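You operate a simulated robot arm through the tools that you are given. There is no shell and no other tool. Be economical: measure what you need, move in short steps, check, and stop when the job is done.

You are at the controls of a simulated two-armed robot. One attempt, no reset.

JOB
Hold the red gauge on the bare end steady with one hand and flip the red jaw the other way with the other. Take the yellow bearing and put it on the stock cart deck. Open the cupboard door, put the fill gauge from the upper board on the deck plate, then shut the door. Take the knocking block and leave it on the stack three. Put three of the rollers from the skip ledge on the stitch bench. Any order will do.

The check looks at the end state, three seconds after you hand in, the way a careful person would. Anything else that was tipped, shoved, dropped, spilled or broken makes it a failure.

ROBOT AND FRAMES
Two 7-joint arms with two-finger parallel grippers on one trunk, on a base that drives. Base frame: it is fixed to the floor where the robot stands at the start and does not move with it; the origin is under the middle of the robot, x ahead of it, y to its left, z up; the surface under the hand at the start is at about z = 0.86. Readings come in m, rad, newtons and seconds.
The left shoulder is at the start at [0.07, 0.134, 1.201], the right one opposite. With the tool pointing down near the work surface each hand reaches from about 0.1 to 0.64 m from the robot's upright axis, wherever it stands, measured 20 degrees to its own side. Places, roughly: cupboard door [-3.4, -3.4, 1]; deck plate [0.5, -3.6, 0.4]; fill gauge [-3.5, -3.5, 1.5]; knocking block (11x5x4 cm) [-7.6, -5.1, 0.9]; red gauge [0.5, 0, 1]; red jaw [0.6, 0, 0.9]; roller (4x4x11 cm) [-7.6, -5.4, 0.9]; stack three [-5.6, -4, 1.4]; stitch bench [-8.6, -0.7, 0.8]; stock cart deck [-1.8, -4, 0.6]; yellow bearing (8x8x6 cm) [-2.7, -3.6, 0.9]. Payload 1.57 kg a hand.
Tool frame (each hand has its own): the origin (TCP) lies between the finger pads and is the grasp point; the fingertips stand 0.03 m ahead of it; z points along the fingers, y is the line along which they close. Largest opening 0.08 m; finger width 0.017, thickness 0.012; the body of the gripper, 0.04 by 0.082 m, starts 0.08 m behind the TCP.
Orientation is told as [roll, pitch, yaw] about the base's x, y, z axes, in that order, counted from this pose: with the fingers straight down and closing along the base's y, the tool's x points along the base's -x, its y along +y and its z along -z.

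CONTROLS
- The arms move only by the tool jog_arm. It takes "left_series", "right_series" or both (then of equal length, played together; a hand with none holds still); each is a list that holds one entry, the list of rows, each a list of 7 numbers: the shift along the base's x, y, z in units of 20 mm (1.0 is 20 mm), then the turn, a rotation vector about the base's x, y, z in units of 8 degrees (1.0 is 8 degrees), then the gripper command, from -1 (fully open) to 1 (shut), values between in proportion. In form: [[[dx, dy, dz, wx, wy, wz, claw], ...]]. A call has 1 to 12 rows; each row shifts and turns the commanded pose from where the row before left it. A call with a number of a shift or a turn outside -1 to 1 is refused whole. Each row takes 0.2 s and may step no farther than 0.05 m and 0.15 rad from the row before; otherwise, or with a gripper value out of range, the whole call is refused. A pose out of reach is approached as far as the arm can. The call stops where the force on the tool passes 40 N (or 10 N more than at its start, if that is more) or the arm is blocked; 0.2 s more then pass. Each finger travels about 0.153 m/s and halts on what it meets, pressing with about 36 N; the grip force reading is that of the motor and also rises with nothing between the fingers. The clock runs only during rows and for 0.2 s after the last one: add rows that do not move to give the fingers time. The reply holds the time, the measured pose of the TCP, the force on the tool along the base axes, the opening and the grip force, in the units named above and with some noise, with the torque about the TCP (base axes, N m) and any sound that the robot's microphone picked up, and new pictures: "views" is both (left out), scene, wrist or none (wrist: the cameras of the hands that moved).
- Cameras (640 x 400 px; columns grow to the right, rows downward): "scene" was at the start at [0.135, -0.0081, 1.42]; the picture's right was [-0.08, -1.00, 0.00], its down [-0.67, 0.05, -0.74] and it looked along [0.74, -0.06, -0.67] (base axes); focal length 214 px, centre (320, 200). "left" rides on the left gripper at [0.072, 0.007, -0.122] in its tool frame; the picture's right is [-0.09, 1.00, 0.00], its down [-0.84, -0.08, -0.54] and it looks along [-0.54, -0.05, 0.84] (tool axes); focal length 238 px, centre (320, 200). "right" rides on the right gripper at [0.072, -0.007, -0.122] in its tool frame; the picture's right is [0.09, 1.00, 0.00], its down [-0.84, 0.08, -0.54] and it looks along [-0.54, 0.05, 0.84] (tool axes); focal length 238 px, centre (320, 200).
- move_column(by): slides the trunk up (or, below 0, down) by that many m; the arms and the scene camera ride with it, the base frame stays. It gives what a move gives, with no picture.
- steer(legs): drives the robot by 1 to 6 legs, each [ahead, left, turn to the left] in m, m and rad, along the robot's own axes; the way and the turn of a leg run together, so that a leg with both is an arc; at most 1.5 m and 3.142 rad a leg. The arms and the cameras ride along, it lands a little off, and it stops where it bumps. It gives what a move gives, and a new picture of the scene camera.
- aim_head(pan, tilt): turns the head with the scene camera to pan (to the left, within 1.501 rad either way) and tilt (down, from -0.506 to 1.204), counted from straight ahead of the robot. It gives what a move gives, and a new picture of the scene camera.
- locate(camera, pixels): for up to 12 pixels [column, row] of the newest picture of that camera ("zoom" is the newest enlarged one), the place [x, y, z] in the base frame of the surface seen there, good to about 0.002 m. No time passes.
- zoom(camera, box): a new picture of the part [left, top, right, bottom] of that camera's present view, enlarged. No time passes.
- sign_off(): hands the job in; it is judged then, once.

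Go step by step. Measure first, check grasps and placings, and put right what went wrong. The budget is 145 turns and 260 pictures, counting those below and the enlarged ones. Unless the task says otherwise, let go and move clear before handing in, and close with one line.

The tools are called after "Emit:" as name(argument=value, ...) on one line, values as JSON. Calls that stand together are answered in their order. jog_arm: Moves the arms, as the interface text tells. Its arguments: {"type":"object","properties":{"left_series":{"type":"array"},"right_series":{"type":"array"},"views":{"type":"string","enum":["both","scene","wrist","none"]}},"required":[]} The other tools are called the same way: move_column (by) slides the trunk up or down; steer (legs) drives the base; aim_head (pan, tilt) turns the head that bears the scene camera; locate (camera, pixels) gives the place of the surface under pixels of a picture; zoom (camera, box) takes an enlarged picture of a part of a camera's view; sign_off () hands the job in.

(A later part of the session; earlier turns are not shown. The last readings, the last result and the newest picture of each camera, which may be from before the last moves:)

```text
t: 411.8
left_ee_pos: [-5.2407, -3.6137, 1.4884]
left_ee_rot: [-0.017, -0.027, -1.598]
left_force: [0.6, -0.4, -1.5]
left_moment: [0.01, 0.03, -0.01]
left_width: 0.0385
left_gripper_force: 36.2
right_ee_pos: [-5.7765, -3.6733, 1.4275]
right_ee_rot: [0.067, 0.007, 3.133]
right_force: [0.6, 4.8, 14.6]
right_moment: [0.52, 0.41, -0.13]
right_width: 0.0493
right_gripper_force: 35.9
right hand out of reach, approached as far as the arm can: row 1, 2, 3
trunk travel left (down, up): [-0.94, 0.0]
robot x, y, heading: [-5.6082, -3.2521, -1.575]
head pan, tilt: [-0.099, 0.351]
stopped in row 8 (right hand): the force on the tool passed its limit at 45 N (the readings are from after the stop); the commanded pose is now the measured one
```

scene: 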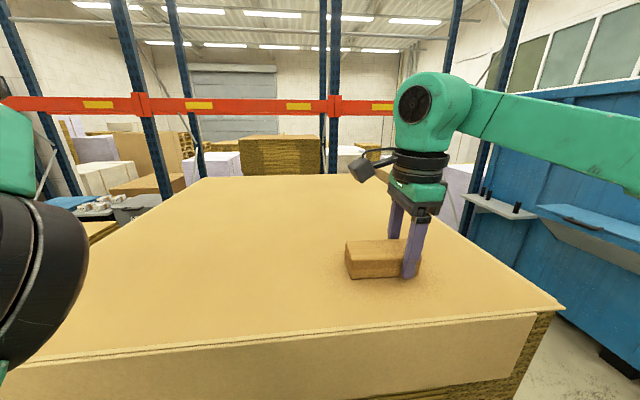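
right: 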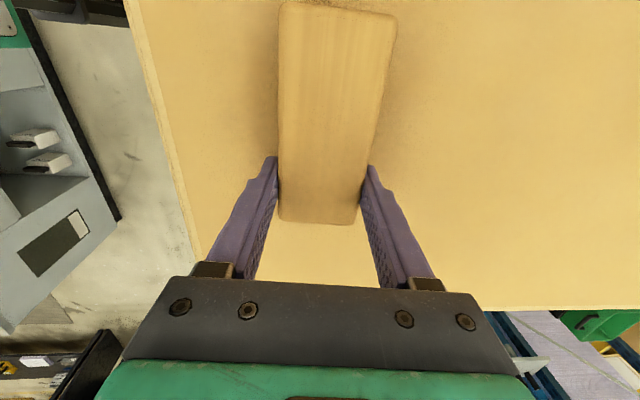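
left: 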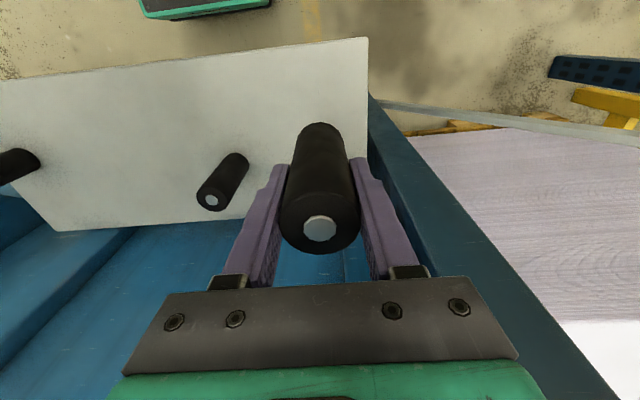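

Contact at 45 N: the block is on the stack, well inside the edge. I'll ease the pressure, open, rise and check.

Emit:
jog_arm(right_series=[[[0, 0, 0.2, 0, 0, 0, 0.6], [0, 0, 0, 0, 0, 0, 0], [0, 0, 0, 0, 0, 0, -1], [0, 0, 1, 0, 0, 0, -1], [0, 0, 1, 0, 0, 0, -1], [0, 0, 1, 0, 0, 0, -1], [0, 0, 0, 0, 0, 0, -1]]], views="wrist")

Emit:
steer(legs=[[-0.4, 0, 0]])

```text
t: 413.4
left_ee_pos: [-5.2443, -3.6157, 1.4879]
left_ee_rot: [-0.014, -0.024, -1.6]
left_force: [-1.2, 0.1, -1.4]
left_moment: [0.0, 0.0, 0.01]
left_width: 0.0385
left_gripper_force: 36.3
right_ee_pos: [-5.7829, -3.6704, 1.4838]
right_ee_rot: [0.065, 0.009, 3.131]
right_force: [0.0, 0.2, -0.2]
right_moment: [0.0, 0.01, 0.0]
right_width: 0.08
right_gripper_force: 0.1
right hand out of reach, approached as far as the arm can: row 6
trunk travel left (down, up): [-0.94, 0.0]
robot x, y, heading: [-5.6104, -3.2547, -1.578]
head pan, tilt: [-0.099, 0.351]
```

right: 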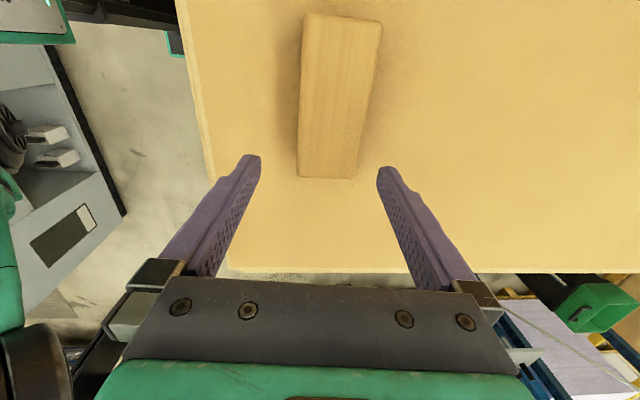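

```text
t: 415.9
left_ee_pos: [-5.2402, -3.2236, 1.4872]
left_ee_rot: [-0.019, -0.02, -1.599]
left_force: [0.5, 0.6, -2.0]
left_moment: [0.0, -0.02, 0.01]
left_width: 0.0381
left_gripper_force: 35.4
right_ee_pos: [-5.7798, -3.2754, 1.4819]
right_ee_rot: [0.06, 0.008, 3.129]
right_force: [0.2, -0.3, 0.3]
right_moment: [0.05, 0.03, 0.01]
right_width: 0.0801
right_gripper_force: 0.1
trunk travel left (down, up): [-0.94, 0.0]
robot x, y, heading: [-5.6051, -2.8558, -1.579]
head pan, tilt: [-0.099, 0.351]
```

scene: 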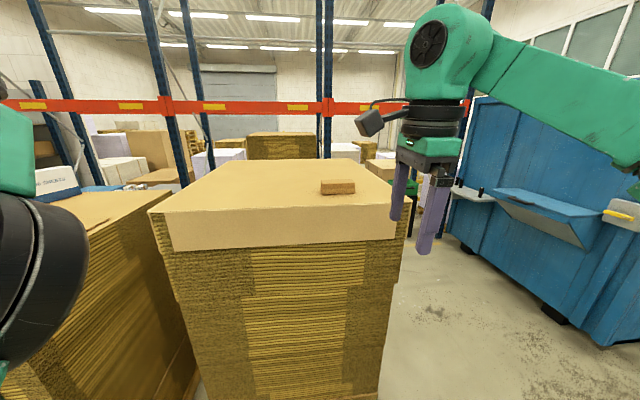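

The block rests on stack three. I'll turn towards the stitch bench and look for a way there.

Emit:
steer(legs=[[0, 0, -1.57], [1.4, 0, 0]])

Emit:
aim_head(pan=-0.45, tilt=0.35)

Emit:
locate(camera="scene", pixels=[[200, 200], [250, 200], [300, 180], [350, 200], [300, 250], [400, 250], [250, 150], [350, 150], [150, 180], [250, 300], [350, 300], [420, 180]])

```text
t: 426.8
left_ee_pos: [-7.3822, -3.1352, 1.4882]
left_ee_rot: [-0.015, -0.026, 3.065]
left_force: [0.1, 0.6, -1.7]
left_moment: [0.03, -0.03, -0.02]
left_width: 0.0382
left_gripper_force: 35.9
right_ee_pos: [-7.4114, -2.5933, 1.4834]
right_ee_rot: [0.065, 0.006, 1.513]
right_force: [-0.1, 0.8, 0.2]
right_moment: [-0.01, 0.02, -0.03]
right_width: 0.0799
right_gripper_force: 0.1
trunk travel left (down, up): [-0.94, 0.0]
robot x, y, heading: [-7.0022, -2.7877, 3.081]
head pan, tilt: [-0.099, 0.351]
```

scene: 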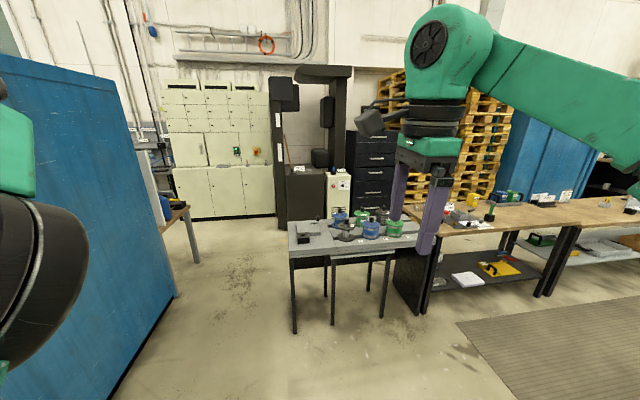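

```text
t: 427.6
left_ee_pos: [-7.3836, -3.1339, 1.4878]
left_ee_rot: [-0.015, -0.024, 3.067]
left_force: [0.4, -0.7, -2.5]
left_moment: [0.01, 0.04, 0.05]
left_width: 0.0383
left_gripper_force: 35.8
right_ee_pos: [-7.4106, -2.5938, 1.483]
right_ee_rot: [0.063, 0.008, 1.512]
right_force: [0.1, -1.2, 0.7]
right_moment: [-0.01, 0.0, 0.01]
right_width: 0.0802
right_gripper_force: 0.1
trunk travel left (down, up): [-0.94, 0.0]
robot x, y, heading: [-7.003, -2.7849, 3.08]
head pan, tilt: [-0.45, 0.351]
```

scene: 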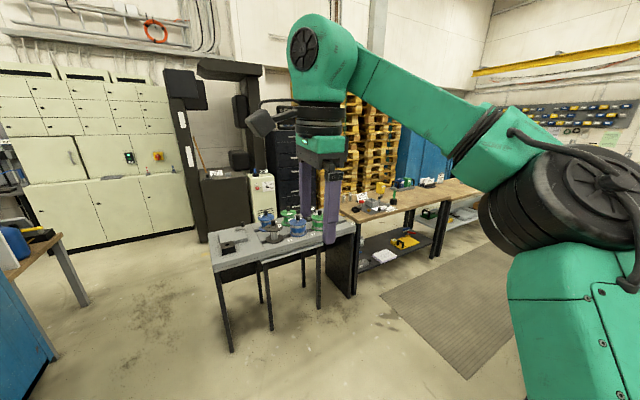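

```text
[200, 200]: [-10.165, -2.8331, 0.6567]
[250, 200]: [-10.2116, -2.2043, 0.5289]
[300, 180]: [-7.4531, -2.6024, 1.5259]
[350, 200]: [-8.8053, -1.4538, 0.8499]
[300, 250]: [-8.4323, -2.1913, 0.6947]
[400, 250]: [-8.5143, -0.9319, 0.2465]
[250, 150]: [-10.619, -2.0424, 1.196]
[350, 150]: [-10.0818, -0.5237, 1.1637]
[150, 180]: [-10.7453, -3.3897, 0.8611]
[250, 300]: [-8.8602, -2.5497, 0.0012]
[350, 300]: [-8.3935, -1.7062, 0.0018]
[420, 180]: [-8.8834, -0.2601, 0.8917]
```

The wooden bench at y -1.6 to 0.5, z about 0.85, is the stitch bench. I'll strafe over, face it and look for a clear spot.

Emit:
steer(legs=[[0, -1.3, 0.06], [0, -0.75, 0], [0.75, 0, 0]])

Emit:
aim_head(pan=0, tilt=0.75)

```text
t: 429.9
left_ee_pos: [-7.3845, -2.9069, 1.4878]
left_ee_rot: [-0.018, -0.028, 3.035]
left_force: [0.7, -0.4, -1.1]
left_moment: [-0.03, 0.05, -0.01]
left_width: 0.0384
left_gripper_force: 36.0
right_ee_pos: [-7.3971, -2.3662, 1.4846]
right_ee_rot: [0.068, 0.008, 1.484]
right_force: [0.3, 0.3, 0.4]
right_moment: [0.0, 0.05, -0.01]
right_width: 0.08
right_gripper_force: 0.1
trunk travel left (down, up): [-0.94, 0.0]
robot x, y, heading: [-6.9994, -2.5734, 3.056]
head pan, tilt: [-0.45, 0.351]
stopped in leg 1: the robot was blocked; the commanded pose is now the measured one
```

scene: 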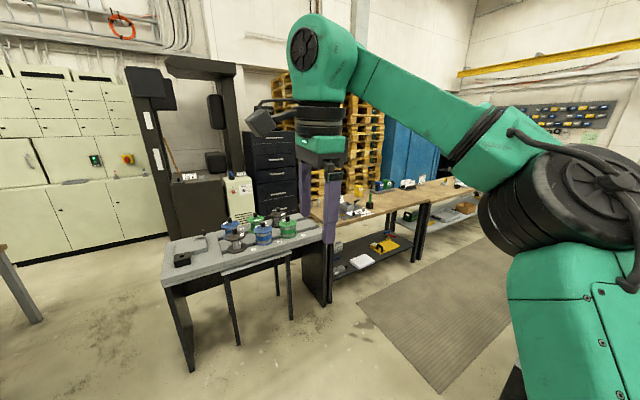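

```text
t: 430.8
left_ee_pos: [-7.3888, -2.9039, 1.4879]
left_ee_rot: [-0.015, -0.025, 3.035]
left_force: [-0.5, 0.1, -1.9]
left_moment: [-0.01, -0.01, 0.02]
left_width: 0.0382
left_gripper_force: 36.6
right_ee_pos: [-7.4016, -2.3612, 1.4829]
right_ee_rot: [0.064, 0.009, 1.482]
right_force: [-0.2, 0.6, 0.1]
right_moment: [-0.02, 0.02, -0.01]
right_width: 0.0799
right_gripper_force: 0.2
trunk travel left (down, up): [-0.94, 0.0]
robot x, y, heading: [-6.9963, -2.5718, 3.056]
head pan, tilt: [0.0, 0.75]
```

scene: 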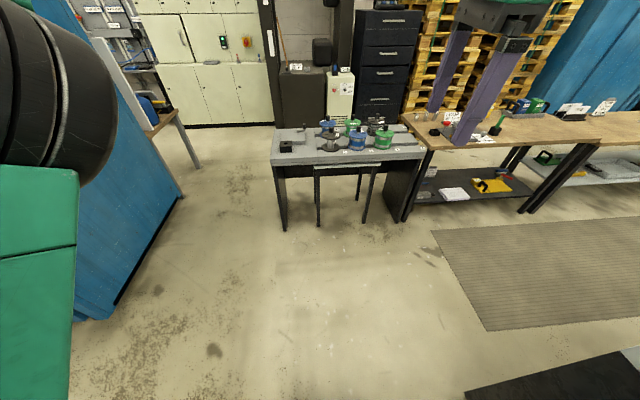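

Emit:
steer(legs=[[0.72, 0.05, 0.08], [0, -1.4, 0], [0, -0.5, 0]])

Emit:
locate(camera="scene", pixels=[[320, 200], [250, 200], [400, 200], [320, 240], [400, 240], [320, 150]])

```text
t: 443.9
left_ee_pos: [-8.0587, -1.0622, 1.4877]
left_ee_rot: [-0.019, -0.025, 3.124]
left_force: [0.2, -0.2, -2.5]
left_moment: [0.04, 0.0, 0.01]
left_width: 0.0384
left_gripper_force: 35.7
right_ee_pos: [-8.1174, -0.5217, 1.4831]
right_ee_rot: [0.065, 0.007, 1.569]
right_force: [0.4, 0.3, -0.5]
right_moment: [0.03, 0.03, -0.03]
right_width: 0.0801
right_gripper_force: 0.1
trunk travel left (down, up): [-0.94, 0.0]
robot x, y, heading: [-7.6984, -0.6932, 3.147]
head pan, tilt: [0.0, 0.75]
```

scene: 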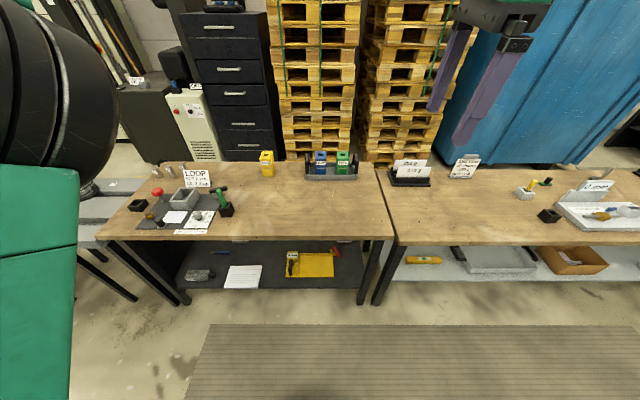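

```text
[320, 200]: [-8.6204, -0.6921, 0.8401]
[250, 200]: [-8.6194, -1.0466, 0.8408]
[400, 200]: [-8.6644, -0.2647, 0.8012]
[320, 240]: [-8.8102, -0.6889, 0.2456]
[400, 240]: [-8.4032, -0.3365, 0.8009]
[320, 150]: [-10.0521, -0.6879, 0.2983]
```

The left bench (z 0.84) at (-8.6, -0.7) is clear between columns 240 and 385. I'll line up the left hand, lower the trunk and drive in.

Emit:
steer(legs=[[0, -0.27, 0]])

Emit:
move_column(by=-0.3)

Emit:
jog_arm(left_series=[[[0, 0, -1, 0, 0, 0, 0.6], [0, 0, -1, 0, 0, 0, 0.6], [-0.3, 0, -1, 0, 0, 0, 0.6], [-0.3, 0, -1, 0, 0, 0, 0.6], [-0.3, 0, -1, 0, 0, 0, 0.6], [-0.3, 0, -1, 0, 0, 0, 0.6]]], views="none")

Emit:
steer(legs=[[0.3, 0, 0]])

```text
t: 445.8
left_ee_pos: [-8.0592, -0.7943, 1.4868]
left_ee_rot: [-0.022, -0.024, 3.119]
left_force: [-0.2, -0.2, -2.2]
left_moment: [0.04, 0.0, 0.01]
left_width: 0.0382
left_gripper_force: 35.5
right_ee_pos: [-8.1164, -0.2536, 1.4846]
right_ee_rot: [0.066, 0.003, 1.566]
right_force: [-0.1, -1.1, 0.4]
right_moment: [0.07, 0.0, -0.02]
right_width: 0.0799
right_gripper_force: 0.2
trunk travel left (down, up): [-0.94, 0.0]
robot x, y, heading: [-7.6995, -0.4227, 3.134]
head pan, tilt: [0.0, 0.75]
```

scene: 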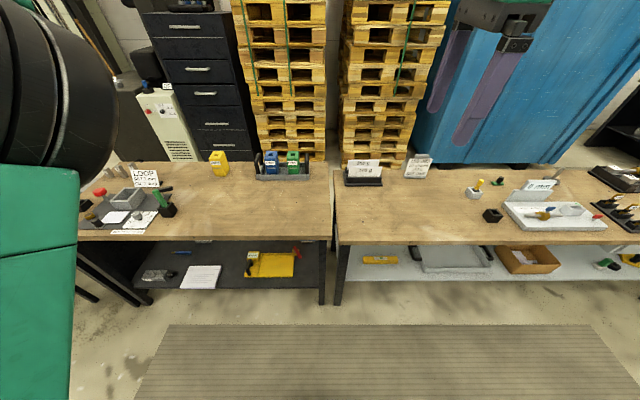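

```text
t: 448.8
left_ee_pos: [-8.0589, -0.7881, 1.1877]
left_ee_rot: [-0.019, -0.024, 3.12]
left_force: [0.8, 0.1, -1.8]
left_moment: [-0.02, -0.02, 0.03]
left_width: 0.0382
left_gripper_force: 36.3
right_ee_pos: [-8.1151, -0.2479, 1.184]
right_ee_rot: [0.065, 0.007, 1.566]
right_force: [-0.6, -0.2, -0.3]
right_moment: [0.0, -0.02, -0.01]
right_width: 0.0798
right_gripper_force: 0.1
trunk travel left (down, up): [-0.64, 0.3]
robot x, y, heading: [-7.6972, -0.4217, 3.139]
head pan, tilt: [0.0, 0.75]
```

```text
t: 450.2
left_ee_pos: [-8.0838, -0.7872, 1.0669]
left_ee_rot: [-0.016, -0.023, 3.12]
left_force: [-0.8, 0.3, -2.0]
left_moment: [-0.01, -0.05, 0.01]
left_width: 0.0384
left_gripper_force: 36.2
right_ee_pos: [-8.1162, -0.2496, 1.1827]
right_ee_rot: [0.065, 0.007, 1.565]
right_force: [-0.3, 0.7, -0.9]
right_moment: [-0.01, 0.01, -0.05]
right_width: 0.0803
right_gripper_force: 0.0
trunk travel left (down, up): [-0.64, 0.3]
robot x, y, heading: [-7.6995, -0.4229, 3.138]
head pan, tilt: [0.0, 0.75]
```

```text
t: 452.2
left_ee_pos: [-8.38, -0.7901, 1.0678]
left_ee_rot: [-0.018, -0.025, 3.123]
left_force: [0.4, 0.3, -1.9]
left_moment: [0.02, 0.02, -0.01]
left_width: 0.0382
left_gripper_force: 35.9
right_ee_pos: [-8.4126, -0.2493, 1.1831]
right_ee_rot: [0.065, 0.008, 1.571]
right_force: [-0.4, -0.4, 0.6]
right_moment: [-0.02, -0.02, -0.01]
right_width: 0.0802
right_gripper_force: 0.0
trunk travel left (down, up): [-0.64, 0.3]
robot x, y, heading: [-7.9908, -0.4208, -3.139]
head pan, tilt: [0.0, 0.75]
```

scene: 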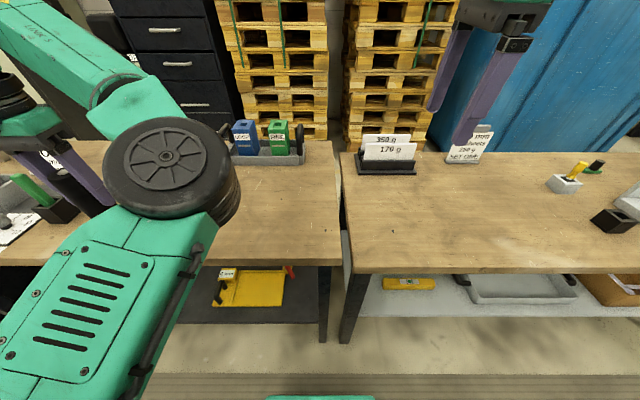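

Emit:
jog_arm(left_series=[[[-0.9, 0, -0.2, 0, 0, 0, 0.6], [-0.9, 0, -0.2, 0, 0, 0, 0.6], [-0.9, 0, -0.2, 0, 0, 0, 0.6], [-0.9, 0, -0.2, 0, 0, 0, 0.6], [-0.9, 0, -0.2, 0, 0, 0, 0.6], [-0.9, 0, -0.2, 0, 0, 0, 0.6], [-0.9, 0, -0.2, 0, 0, 0, 0.6], [-0.7, 0, -0.2, 0, 0, 0, 0.6], [0, 0, 0, 0, 0, 0, 0.6]]], views="wrist")

```text
t: 454.2
left_ee_pos: [-8.5194, -0.7875, 1.034]
left_ee_rot: [-0.017, -0.021, 3.123]
left_force: [0.0, -0.1, -2.3]
left_moment: [0.0, 0.0, 0.0]
left_width: 0.0382
left_gripper_force: 36.1
right_ee_pos: [-8.4136, -0.2498, 1.1828]
right_ee_rot: [0.063, 0.009, 1.57]
right_force: [0.2, 0.0, -0.5]
right_moment: [0.02, 0.01, -0.02]
right_width: 0.0801
right_gripper_force: 0.2
trunk travel left (down, up): [-0.64, 0.3]
robot x, y, heading: [-7.9924, -0.4214, -3.139]
head pan, tilt: [0.0, 0.75]
```

left: 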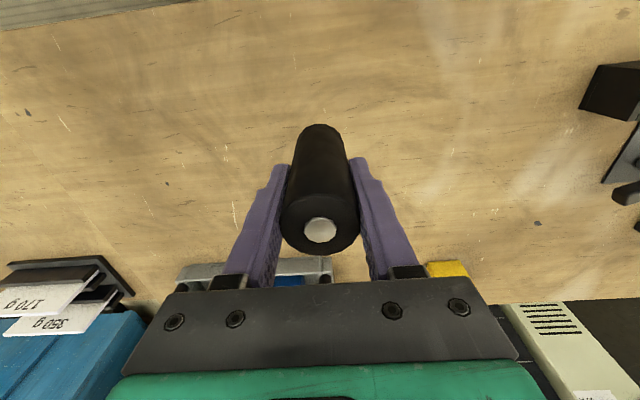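

The spot is clear. I'll lower the roller until it touches, release and rise.

Emit:
jog_arm(left_series=[[[0, 0, -1, 0, 0, 0, 0.6], [0, 0, -1, 0, 0, 0, 0.6], [0, 0, -1, 0, 0, 0, 0.6], [0, 0, -1, 0, 0, 0, 0.6], [0, 0, -1, 0, 0, 0, 0.6], [0, 0, -0.6, 0, 0, 0, 0.6], [0, 0, -0.25, 0, 0, 0, 0.6], [0, 0, -0.2, 0, 0, 0, 0.6], [0, 0, -0.1, 0, 0, 0, 0.6], [0, 0, 0, 0, 0, 0, 0.6]]], views="none")

```text
t: 456.4
left_ee_pos: [-8.5199, -0.7909, 0.9105]
left_ee_rot: [-0.017, -0.024, 3.123]
left_force: [1.0, -0.4, -1.7]
left_moment: [0.01, 0.0, -0.02]
left_width: 0.0383
left_gripper_force: 36.2
right_ee_pos: [-8.4142, -0.2505, 1.1847]
right_ee_rot: [0.063, 0.006, 1.572]
right_force: [-0.7, 0.6, 0.2]
right_moment: [0.01, 0.02, -0.02]
right_width: 0.08
right_gripper_force: 0.2
trunk travel left (down, up): [-0.64, 0.3]
robot x, y, heading: [-7.9927, -0.4213, -3.142]
head pan, tilt: [0.0, 0.75]
```

Emit:
jog_arm(left_series=[[[0, 0, -0.15, 0, 0, 0, 0.6], [0, 0, -0.15, 0, 0, 0, 0.6], [0, 0, 0, 0, 0, 0, 0.6]]], views="none")

```text
t: 457.2
left_ee_pos: [-8.5194, -0.7896, 0.911]
left_ee_rot: [-0.008, -0.033, 3.125]
left_force: [-12.1, -7.4, 33.1]
left_moment: [-0.96, 0.35, -0.2]
left_width: 0.0381
left_gripper_force: 36.3
right_ee_pos: [-8.411, -0.2482, 1.1843]
right_ee_rot: [0.068, 0.008, 1.571]
right_force: [-0.6, 0.0, -0.8]
right_moment: [0.0, -0.01, -0.03]
right_width: 0.0799
right_gripper_force: 0.0
trunk travel left (down, up): [-0.64, 0.3]
robot x, y, heading: [-7.9954, -0.4177, -3.143]
head pan, tilt: [0.0, 0.75]
```

The roller is firmly on the bench (33 N upward). I'll ease up, open and lift away.

Emit:
jog_arm(left_series=[[[0, 0, 0.25, 0, 0, 0, 0.6], [0, 0, 0, 0, 0, 0, 0.2], [0, 0, 0, 0, 0, 0, -1], [0, 0, 0, 0, 0, 0, -1], [0, 0, 1, 0, 0, 0, -1], [0, 0, 1, 0, 0, 0, -1], [0, 0, 1, 0, 0, 0, -1], [0, 0, 1, 0, 0, 0, -1], [0, 0, 1, 0, 0, 0, -1], [0, 0, 1, 0, 0, 0, -1], [0, 0, 1, 0, 0, 0, -1], [0, 0, 0, 0, 0, 0, -1]]], views="wrist")

```text
t: 459.8
left_ee_pos: [-8.5209, -0.7888, 1.0513]
left_ee_rot: [-0.017, -0.023, 3.124]
left_force: [-0.2, -0.8, -0.3]
left_moment: [-0.02, -0.04, 0.01]
left_width: 0.0799
left_gripper_force: 0.0
right_ee_pos: [-8.4148, -0.2509, 1.1837]
right_ee_rot: [0.065, 0.007, 1.57]
right_force: [-0.1, 0.6, -0.1]
right_moment: [0.01, 0.0, 0.0]
right_width: 0.08
right_gripper_force: 0.1
trunk travel left (down, up): [-0.64, 0.3]
robot x, y, heading: [-7.9951, -0.4235, -3.137]
head pan, tilt: [0.0, 0.75]
```

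left: 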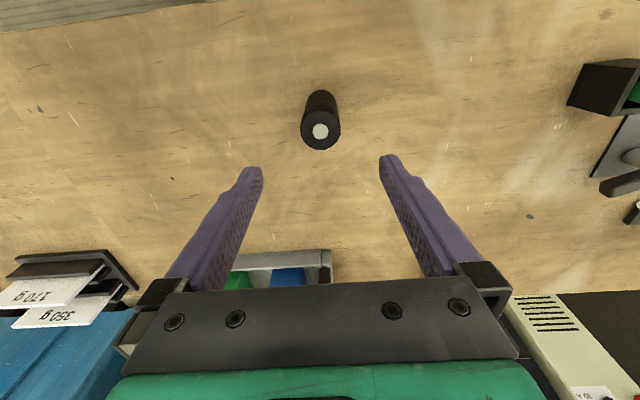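

The roller stands on the bench. I'll raise the trunk and go back to the ledge for two more.

Emit:
move_column(by=0.135)

Emit:
steer(legs=[[-0.3, 0, 0], [0, 1.2, 0], [0, 1.15, 0], [-1.0, 0, 0], [0, 1.15, 0], [0, 1.13, 0]])

```text
t: 461.4
left_ee_pos: [-8.5211, -0.7903, 1.186]
left_ee_rot: [-0.017, -0.025, 3.125]
left_force: [0.0, 0.5, -0.7]
left_moment: [0.0, -0.01, 0.01]
left_width: 0.0802
left_gripper_force: 0.0
right_ee_pos: [-8.4143, -0.2498, 1.3182]
right_ee_rot: [0.066, 0.007, 1.571]
right_force: [0.0, -0.1, -0.4]
right_moment: [0.01, 0.01, 0.03]
right_width: 0.0801
right_gripper_force: 0.0
trunk travel left (down, up): [-0.775, 0.165]
robot x, y, heading: [-7.9959, -0.4217, -3.14]
head pan, tilt: [0.0, 0.75]
```

```text
t: 490.2
left_ee_pos: [-7.2025, -5.4146, 1.1877]
left_ee_rot: [-0.017, -0.024, 3.137]
left_force: [0.0, -0.1, 0.0]
left_moment: [-0.01, -0.03, -0.02]
left_width: 0.0798
left_gripper_force: 0.1
right_ee_pos: [-7.1041, -4.8736, 1.3181]
right_ee_rot: [0.066, 0.007, 1.585]
right_force: [-0.3, 0.1, 0.6]
right_moment: [0.0, 0.01, -0.03]
right_width: 0.0801
right_gripper_force: 0.1
trunk travel left (down, up): [-0.775, 0.165]
robot x, y, heading: [-6.6815, -5.0411, -3.126]
head pan, tilt: [0.0, 0.75]
```

scene: 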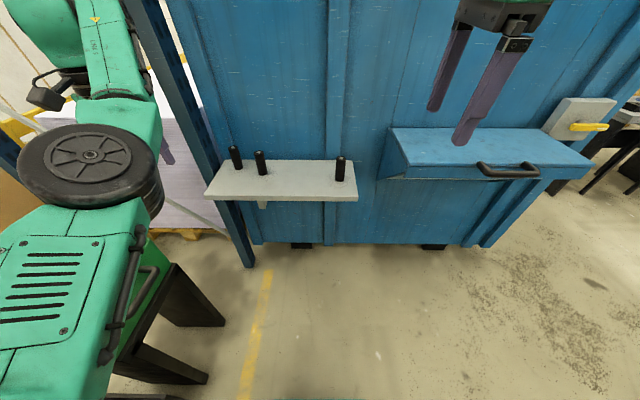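

Emit:
steer(legs=[[0.41, 0.005, -0.012]])

Emit:
jog_arm(left_series=[[[0, 0, -1, 0, 0, 0, -1], [0, 0, -1, 0, 0, 0, -1], [0, 0, -1, 0, 0, 0, -1], [0, 0, -1, 0, 0, 0, -1], [0, 0, -1, 0, 0, 0, -1], [0, 0, -1, 0, 0, 0, -1], [0, 0, -1, 0, 0, 0, -1], [0, 0, -0.5, 0, 0, 0, -1]]], right_series=[[[-0.3, -0.6, -1, 0, 0, 0, -1], [-0.3, -0.6, -1, 0, 0, 0, -1], [-0.3, -0.6, -1, 0, 0, 0, -1], [-0.3, -0.6, -1, 0, 0, 0, -1], [-0.2, -0.6, -1, 0, 0, 0, -1], [0, -0.6, -1, 0, 0, 0, -1], [0, -0.6, -1, 0, 0, 0, -1], [0, 0, -1, 0, 0, 0, -1]]])

```text
t: 492.8
left_ee_pos: [-7.6228, -5.4147, 1.1867]
left_ee_rot: [-0.017, -0.026, 3.122]
left_force: [0.9, 0.5, -0.8]
left_moment: [0.04, 0.02, 0.01]
left_width: 0.0803
left_gripper_force: 0.0
right_ee_pos: [-7.5154, -4.8755, 1.3197]
right_ee_rot: [0.066, 0.007, 1.57]
right_force: [-0.3, 0.4, 0.2]
right_moment: [-0.01, 0.01, 0.02]
right_width: 0.0802
right_gripper_force: 0.1
trunk travel left (down, up): [-0.775, 0.165]
robot x, y, heading: [-7.0982, -5.0484, 3.142]
head pan, tilt: [0.0, 0.75]
```

scene: 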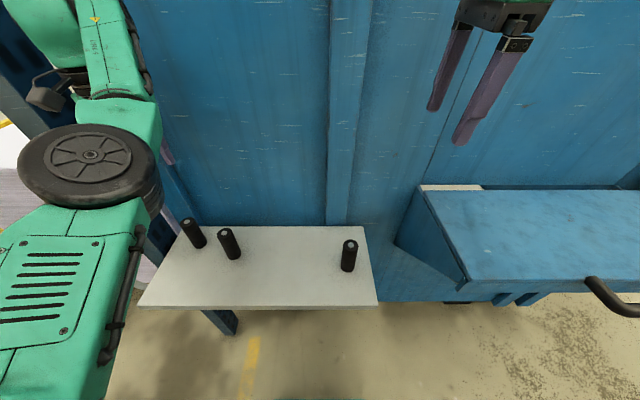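

```text
t: 494.6
left_ee_pos: [-7.6245, -5.4137, 1.0357]
left_ee_rot: [-0.018, -0.023, 3.122]
left_force: [0.3, 0.2, -0.2]
left_moment: [0.0, 0.03, 0.0]
left_width: 0.08
left_gripper_force: 0.1
right_ee_pos: [-7.5459, -4.9564, 1.1594]
right_ee_rot: [0.065, 0.007, 1.57]
right_force: [0.1, -0.4, 0.7]
right_moment: [-0.03, 0.0, -0.03]
right_width: 0.0802
right_gripper_force: 0.1
right hand out of reach, approached as far as the arm can: row 7
trunk travel left (down, up): [-0.775, 0.165]
robot x, y, heading: [-7.0973, -5.049, 3.141]
head pan, tilt: [0.0, 0.75]
```

scene: 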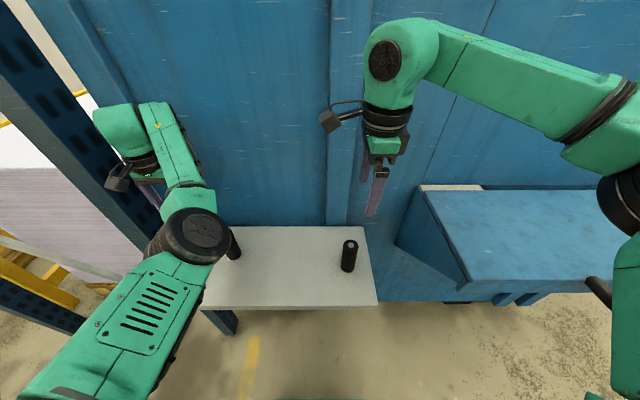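
right: 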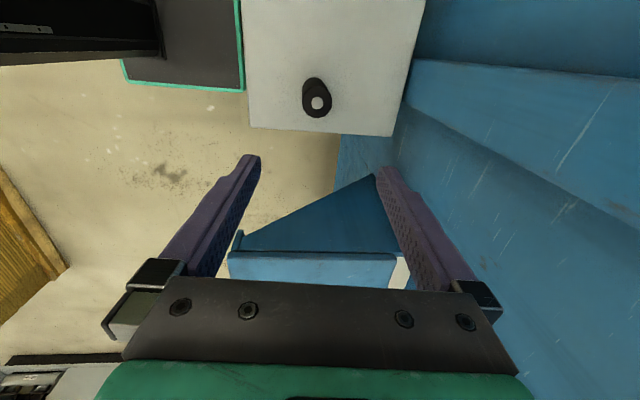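
left: 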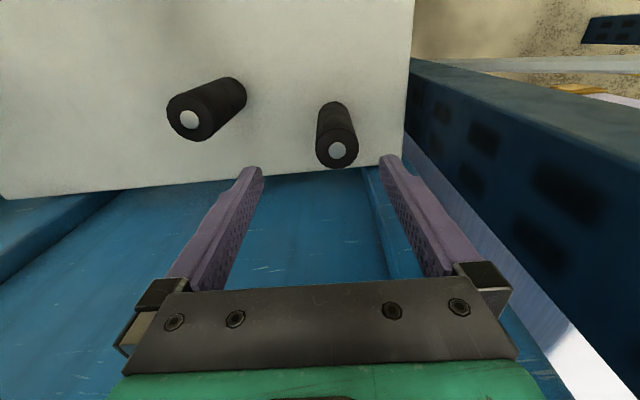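

Both rollers are nearly centred. I'll descend with both hands and close.

Emit:
jog_arm(left_series=[[[-0.2, -0.3, -1, 0, 0, 0, -1], [0, 0, -1, 0, 0, 0, -1], [0, 0, -1, 0, 0, 0, -1], [0, 0, -1, 0, 0, 0, -1], [0, 0, -1, 0, 0, 0, -1], [0, 0, -0.75, 0, 0, 0, -1], [0, 0, 0, 0, 0, 0, -1], [0, 0, 0, 0, 0, 0, -0.2], [0, 0, 0, 0, 0, 0, 0.2], [0, 0, 0, 0, 0, 0, 0.6], [0, 0, 0, 0, 0, 0, 0.6], [0, 0, 0, 0, 0, 0, 0.6]]], right_series=[[[-0.5, -0.6, -0.5, 0, 0, 0, -1], [0, 0, -1, 0, 0, 0, -1], [0, 0, -1, 0, 0, 0, -1], [0, 0, -1, 0, 0, 0, -1], [0, 0, -1, 0, 0, 0, -1], [0, 0, -1, 0, 0, 0, -1], [0, 0, 0, 0, 0, 0, -1], [0, 0, 0, 0, 0, 0, -1], [0, 0, 0, 0, 0, 0, -1], [0, 0, 0, 0, 0, 0, -1], [0, 0, 0, 0, 0, 0, -1], [0, 0, 0, 0, 0, 0, -1]]])

```text
t: 497.2
left_ee_pos: [-7.63, -5.4219, 0.9217]
left_ee_rot: [-0.017, -0.025, 3.125]
left_force: [-0.5, -3.9, 3.7]
left_moment: [-0.36, 0.0, 0.02]
left_width: 0.0386
left_gripper_force: 36.4
right_ee_pos: [-7.5529, -4.9611, 1.0494]
right_ee_rot: [0.067, 0.007, 1.57]
right_force: [-0.8, -0.7, 0.3]
right_moment: [0.0, 0.01, 0.0]
right_width: 0.0802
right_gripper_force: 0.0
right hand out of reach, approached as far as the arm can: row 1
trunk travel left (down, up): [-0.775, 0.165]
robot x, y, heading: [-7.0989, -5.0506, 3.138]
head pan, tilt: [0.0, 0.75]
```

scene: 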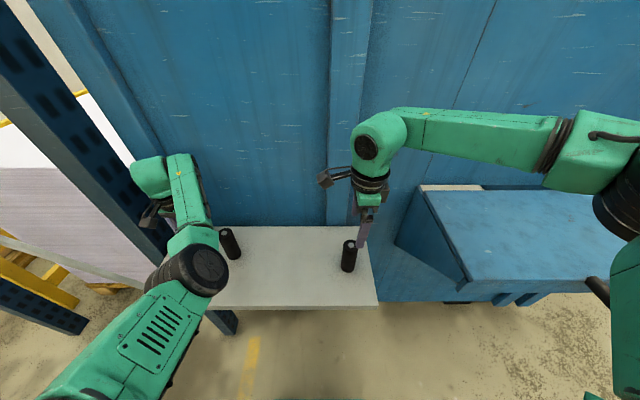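
right: 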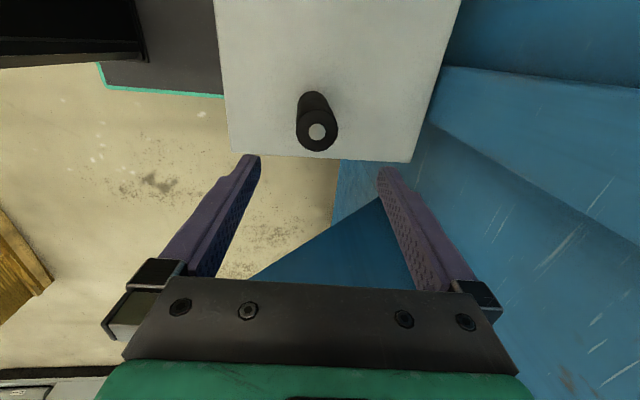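
left: 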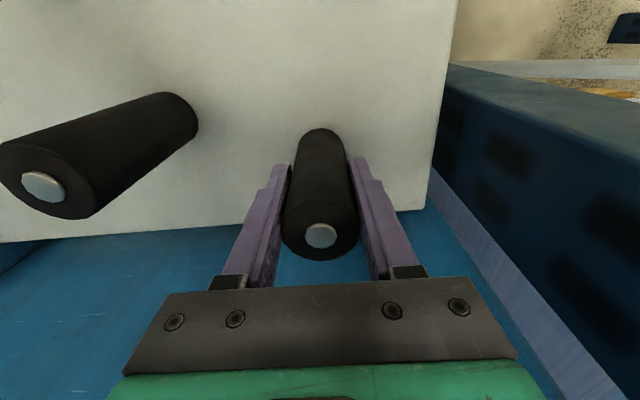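

Emit:
jog_arm(right_series=[[[-0.1, -0.3, -0.8, 0, 0, 0, -1], [0, 0, -1, 0, 0, 0, -1], [0, 0, -1, 0, 0, 0, -1], [0, 0, -1, 0, 0, 0, -1], [0, 0, -1, 0, 0, 0, -1], [0, 0, -1, 0, 0, 0, -1], [0, 0, -0.6, 0, 0, 0, -1], [0, 0, 0, 0, 0, 0, -1]]], left_series=[[[0, 0, 1, 0, 0, 0, 0.6], [0, 0, 1, 0, 0, 0, 0.6], [0, 0, 1, 0, 0, 0, 0.6], [0, 0, 1, 0, 0, 0, 0.6], [0, 0, 1, 0, 0, 0, 0.6], [0, 0, 1, 0, 0, 0, 0.6], [0, 0, 1, 0, 0, 0, 0.6], [0, 0, 1, 0, 0, 0, 0.6]]], views="wrist")

```text
t: 499.0
left_ee_pos: [-7.6298, -5.4206, 1.0817]
left_ee_rot: [-0.018, -0.025, 3.122]
left_force: [-0.8, -0.2, -1.1]
left_moment: [-0.02, 0.0, 0.0]
left_width: 0.0383
left_gripper_force: 35.9
right_ee_pos: [-7.537, -4.9426, 0.9336]
right_ee_rot: [0.068, 0.009, 1.57]
right_force: [-0.3, -1.3, -0.2]
right_moment: [0.0, -0.01, 0.02]
right_width: 0.0801
right_gripper_force: 0.0
right hand out of reach, approached as far as the arm can: row 3, 4, 5, 6, 7
trunk travel left (down, up): [-0.775, 0.165]
robot x, y, heading: [-7.0984, -5.0446, 3.145]
head pan, tilt: [0.0, 0.75]
```

right: 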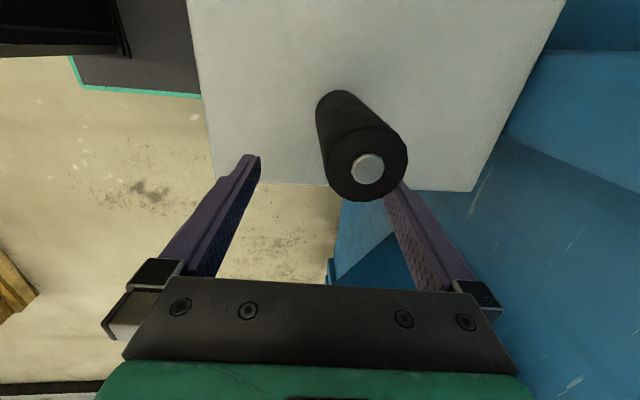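
left: 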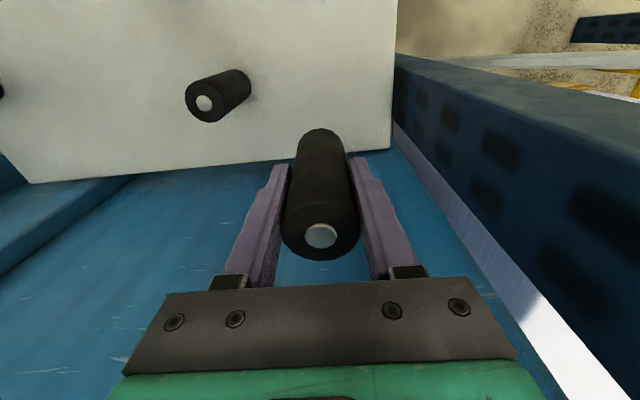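

The right hand falls a little short low down. I'll raise it, centre over the roller, and use the trunk for the descent.

Emit:
jog_arm(right_series=[[[0, 0, 1, 0, 0, 0, -1], [0, 0, 1, 0, 0, 0, -1], [0, 0, 1, 0, 0, 0, -1], [0, 0, 1, 0, 0, 0, -1], [0, 0, 1, 0, 0, 0, -1], [0, 0, 0.5, 0, 0, 0, -1], [-0.5, -0.6, 0, 0, 0, 0, -1], [-0.5, -0.6, 0, 0, 0, 0, -1], [0, 0, 0, 0, 0, 0, -1]]], left_series=[[[0, 0, 1, 0, 0, 0, 0.6], [0, 0, 1, 0, 0, 0, 0.6], [0, 0, 1, 0, 0, 0, 0.6], [0, 0, 1, 0, 0, 0, 0.6], [0, 0, 1, 0, 0, 0, 0.6], [0, 0, 0, 0, 0, 0, 0.6], [0, 0, 0, 0, 0, 0, 0.6], [0, 0, 0, 0, 0, 0, 0.6], [0, 0, 0, 0, 0, 0, 0.6]]], views="none")

```text
t: 501.0
left_ee_pos: [-7.6306, -5.4217, 1.1807]
left_ee_rot: [-0.017, -0.025, 3.121]
left_force: [0.1, 0.3, -2.1]
left_moment: [0.0, 0.01, 0.0]
left_width: 0.0384
left_gripper_force: 36.1
right_ee_pos: [-7.5556, -4.966, 1.0436]
right_ee_rot: [0.065, 0.007, 1.568]
right_force: [0.8, -0.4, 0.7]
right_moment: [-0.01, 0.04, -0.04]
right_width: 0.08
right_gripper_force: 0.0
trunk travel left (down, up): [-0.775, 0.165]
robot x, y, heading: [-7.0956, -5.0494, 3.138]
head pan, tilt: [0.0, 0.75]
```

Emit:
move_column(by=-0.12)

Emit:
jog_arm(right_series=[[[0, 0, 0, 0, 0, 0, -0.2], [0, 0, 0, 0, 0, 0, 0.2], [0, 0, 0, 0, 0, 0, 0.6], [0, 0, 0, 0, 0, 0, 0.6]]], views="wrist")

```text
t: 502.5
left_ee_pos: [-7.6299, -5.4209, 1.0604]
left_ee_rot: [-0.019, -0.025, 3.121]
left_force: [-0.3, -0.1, -0.6]
left_moment: [0.01, -0.02, 0.05]
left_width: 0.0381
left_gripper_force: 36.2
right_ee_pos: [-7.5566, -4.9673, 0.9225]
right_ee_rot: [0.063, 0.005, 1.569]
right_force: [0.2, -0.5, 0.3]
right_moment: [-0.01, 0.0, -0.02]
right_width: 0.08
right_gripper_force: 0.0
trunk travel left (down, up): [-0.655, 0.285]
robot x, y, heading: [-7.0973, -5.0488, 3.14]
head pan, tilt: [0.0, 0.75]
```

```text
t: 503.5
left_ee_pos: [-7.6303, -5.4223, 1.0614]
left_ee_rot: [-0.018, -0.025, 3.12]
left_force: [-0.9, 0.2, -1.8]
left_moment: [-0.01, -0.02, 0.01]
left_width: 0.0379
left_gripper_force: 35.9
right_ee_pos: [-7.556, -4.9665, 0.9229]
right_ee_rot: [0.065, 0.007, 1.569]
right_force: [0.1, -0.9, 1.9]
right_moment: [0.02, -0.03, 0.05]
right_width: 0.0383
right_gripper_force: 36.3
trunk travel left (down, up): [-0.655, 0.285]
robot x, y, heading: [-7.1, -5.0453, 3.137]
head pan, tilt: [0.0, 0.75]
```

right: 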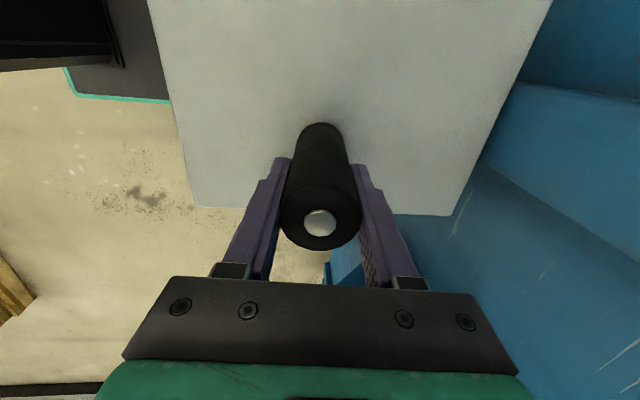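

Both rollers are held. I'll raise the trunk and carry them to the bench along the same route.

Emit:
move_column(by=0.28)

Emit:
steer(legs=[[-0.41, 0, 0], [0, -1.15, 0], [0, -1.13, 0], [1.0, 0, 0], [0, -1.2, 0], [0, -0.96, 0]])

```text
t: 506.4
left_ee_pos: [-7.6328, -5.4217, 1.3405]
left_ee_rot: [-0.017, -0.023, 3.121]
left_force: [0.3, -0.4, -2.9]
left_moment: [-0.06, -0.04, -0.01]
left_width: 0.0381
left_gripper_force: 35.9
right_ee_pos: [-7.5569, -4.9664, 1.2021]
right_ee_rot: [0.064, 0.007, 1.569]
right_force: [0.2, -0.1, -2.2]
right_moment: [0.02, -0.01, 0.04]
right_width: 0.0383
right_gripper_force: 36.1
trunk travel left (down, up): [-0.935, 0.005]
robot x, y, heading: [-7.0948, -5.0472, 3.143]
head pan, tilt: [0.0, 0.75]
```

```text
t: 534.8
left_ee_pos: [-8.1186, -0.9262, 1.3393]
left_ee_rot: [-0.017, -0.022, 3.094]
left_force: [1.0, -0.4, -2.2]
left_moment: [0.0, -0.01, 0.01]
left_width: 0.0382
left_gripper_force: 36.0
right_ee_pos: [-8.0294, -0.473, 1.2023]
right_ee_rot: [0.064, 0.006, 1.542]
right_force: [-0.1, 0.3, -2.1]
right_moment: [0.03, 0.01, -0.02]
right_width: 0.0385
right_gripper_force: 36.0
trunk travel left (down, up): [-0.935, 0.005]
robot x, y, heading: [-7.571, -0.57, 3.114]
head pan, tilt: [0.0, 0.75]
```

scene: 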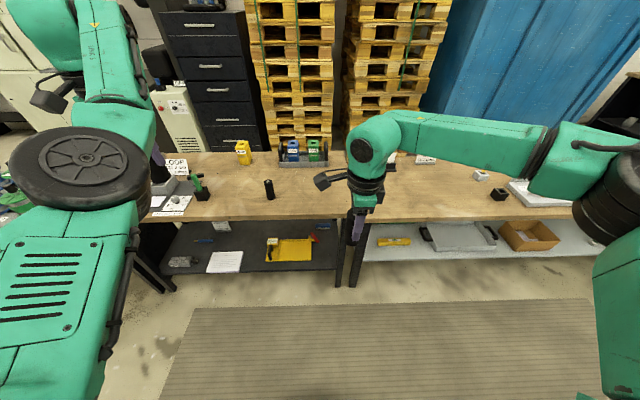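

Emit:
locate(camera="scene", pixels=[[268, 182], [335, 212], [345, 205], [280, 213], [202, 195], [210, 205], [320, 190], [240, 200]])

Emit:
steer(legs=[[0.41, 0.05, 0.027]])

```text
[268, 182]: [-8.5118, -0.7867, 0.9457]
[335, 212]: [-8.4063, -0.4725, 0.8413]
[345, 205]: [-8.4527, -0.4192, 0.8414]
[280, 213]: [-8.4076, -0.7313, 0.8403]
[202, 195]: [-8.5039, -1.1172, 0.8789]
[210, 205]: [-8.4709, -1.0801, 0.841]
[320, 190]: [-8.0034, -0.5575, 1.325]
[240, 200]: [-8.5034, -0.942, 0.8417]
```

```text
t: 537.4
left_ee_pos: [-8.5182, -0.9849, 1.342]
left_ee_rot: [-0.017, -0.024, 3.121]
left_force: [-0.2, -0.7, -2.9]
left_moment: [0.0, -0.02, 0.03]
left_width: 0.0384
left_gripper_force: 35.8
right_ee_pos: [-8.4417, -0.5283, 1.2029]
right_ee_rot: [0.069, 0.007, 1.565]
right_force: [0.2, -1.1, -1.9]
right_moment: [0.01, 0.03, 0.02]
right_width: 0.0385
right_gripper_force: 35.7
trunk travel left (down, up): [-0.935, 0.005]
robot x, y, heading: [-7.984, -0.6098, 3.136]
head pan, tilt: [0.0, 0.75]
```

scene: 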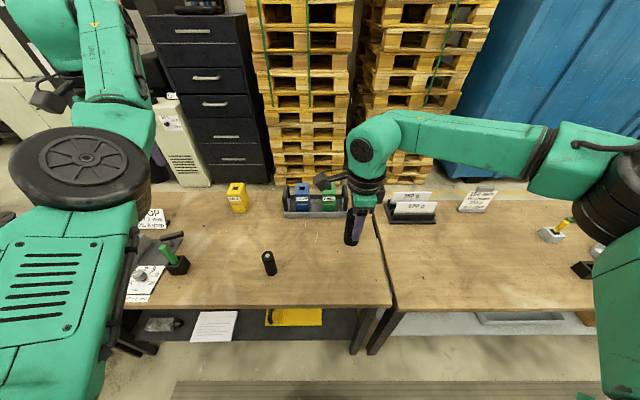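

Both rollers hang over clear bench. I'll lower with the trunk, then the arms.

Emit:
jog_arm(right_series=[[[-0.7, 0, 0, 0, 0, 0, 0.6], [-0.7, 0, 0, 0, 0, 0, 0.6], [-0.6, 0, 0, 0, 0, 0, 0.6], [0, 0, 0, 0, 0, 0, 0.6]]], views="none")

Emit:
move_column(by=-0.27)

Emit:
jog_arm(left_series=[[[0, 0, -1, 0, 0, 0, 0.6], [0, 0, -1, 0, 0, 0, 0.6], [0, 0, -1, 0, 0, 0, 0.6], [0, 0, -1, 0, 0, 0, 0.6], [0, 0, -1, 0, 0, 0, 0.6], [0, 0, -1, 0, 0, 0, 0.6], [0, 0, 0, 0, 0, 0, 0.6]]], views="wrist")

```text
t: 538.4
left_ee_pos: [-8.5211, -0.985, 1.3411]
left_ee_rot: [-0.016, -0.022, 3.121]
left_force: [-0.5, -0.1, -2.4]
left_moment: [0.01, 0.0, -0.01]
left_width: 0.0382
left_gripper_force: 35.6
right_ee_pos: [-8.4696, -0.5104, 1.205]
right_ee_rot: [0.065, 0.008, 1.566]
right_force: [-0.3, -0.1, -2.0]
right_moment: [0.02, -0.05, 0.01]
right_width: 0.0382
right_gripper_force: 35.5
right hand out of reach, approached as far as the arm can: row 1, 2, 3
trunk travel left (down, up): [-0.935, 0.005]
robot x, y, heading: [-7.9871, -0.6105, 3.136]
head pan, tilt: [0.0, 0.75]
```

```text
t: 541.1
left_ee_pos: [-8.5202, -0.9842, 1.0704]
left_ee_rot: [-0.017, -0.023, 3.121]
left_force: [0.1, -0.4, -1.0]
left_moment: [-0.01, -0.02, -0.02]
left_width: 0.0384
left_gripper_force: 36.3
right_ee_pos: [-8.4674, -0.5104, 0.9348]
right_ee_rot: [0.065, 0.009, 1.57]
right_force: [0.1, -0.1, -2.0]
right_moment: [0.0, 0.02, 0.01]
right_width: 0.0382
right_gripper_force: 36.5
trunk travel left (down, up): [-0.665, 0.275]
robot x, y, heading: [-7.9888, -0.6116, 3.139]
head pan, tilt: [0.0, 0.75]
```

```text
t: 542.7
left_ee_pos: [-8.5202, -0.9834, 0.9499]
left_ee_rot: [-0.016, -0.024, 3.12]
left_force: [0.3, 0.2, -1.6]
left_moment: [0.05, 0.01, 0.01]
left_width: 0.0382
left_gripper_force: 35.7
right_ee_pos: [-8.4691, -0.5108, 0.935]
right_ee_rot: [0.064, 0.009, 1.568]
right_force: [-1.1, 0.7, -2.3]
right_moment: [0.0, 0.0, 0.02]
right_width: 0.0381
right_gripper_force: 36.0
trunk travel left (down, up): [-0.665, 0.275]
robot x, y, heading: [-7.9849, -0.6108, 3.138]
head pan, tilt: [0.0, 0.75]
```

left: 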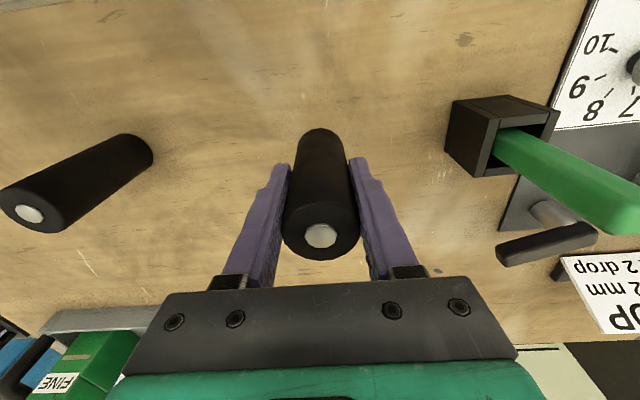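

Emit:
move_column(by=-0.02)

Emit:
move_column(by=-0.003)

Emit:
jog_arm(left_series=[[[0, 0, -0.3, 0, 0, 0, 0.6], [0, 0, -0.3, 0, 0, 0, 0.6], [0, 0, -0.15, 0, 0, 0, 0.6], [0, 0, -0.1, 0, 0, 0, 0.6], [0, 0, 0, 0, 0, 0, 0.6]]], views="none")

```text
t: 543.4
left_ee_pos: [-8.5195, -0.9847, 0.9301]
left_ee_rot: [-0.019, -0.021, 3.12]
left_force: [0.4, 0.3, -2.0]
left_moment: [0.0, 0.0, 0.0]
left_width: 0.0381
left_gripper_force: 35.9
right_ee_pos: [-8.4686, -0.5107, 0.9164]
right_ee_rot: [0.063, 0.009, 1.566]
right_force: [0.3, 0.7, -1.7]
right_moment: [-0.02, -0.01, 0.02]
right_width: 0.0379
right_gripper_force: 35.8
trunk travel left (down, up): [-0.645, 0.295]
robot x, y, heading: [-7.9839, -0.6115, 3.139]
head pan, tilt: [0.0, 0.75]
```

```text
t: 543.9
left_ee_pos: [-8.5204, -0.985, 0.9271]
left_ee_rot: [-0.017, -0.025, 3.12]
left_force: [-0.4, -0.9, -1.6]
left_moment: [-0.01, -0.01, 0.01]
left_width: 0.0385
left_gripper_force: 35.5
right_ee_pos: [-8.4677, -0.5114, 0.9112]
right_ee_rot: [0.066, 0.009, 1.568]
right_force: [0.1, 0.5, 5.3]
right_moment: [0.09, -0.09, 0.01]
right_width: 0.0383
right_gripper_force: 36.2
trunk travel left (down, up): [-0.642, 0.298]
robot x, y, heading: [-7.9848, -0.6087, 3.139]
head pan, tilt: [0.0, 0.75]
```

```text
t: 545.1
left_ee_pos: [-8.5205, -0.9838, 0.9108]
left_ee_rot: [-0.015, -0.026, 3.122]
left_force: [-1.1, 1.0, 7.6]
left_moment: [-0.17, 0.16, 0.0]
left_width: 0.0384
left_gripper_force: 35.9
right_ee_pos: [-8.4672, -0.5123, 0.9124]
right_ee_rot: [0.068, 0.011, 1.567]
right_force: [-5.0, -1.4, 6.3]
right_moment: [-0.12, 0.24, -0.05]
right_width: 0.0382
right_gripper_force: 36.6
trunk travel left (down, up): [-0.642, 0.298]
robot x, y, heading: [-7.9863, -0.6108, 3.142]
head pan, tilt: [0.0, 0.75]
```

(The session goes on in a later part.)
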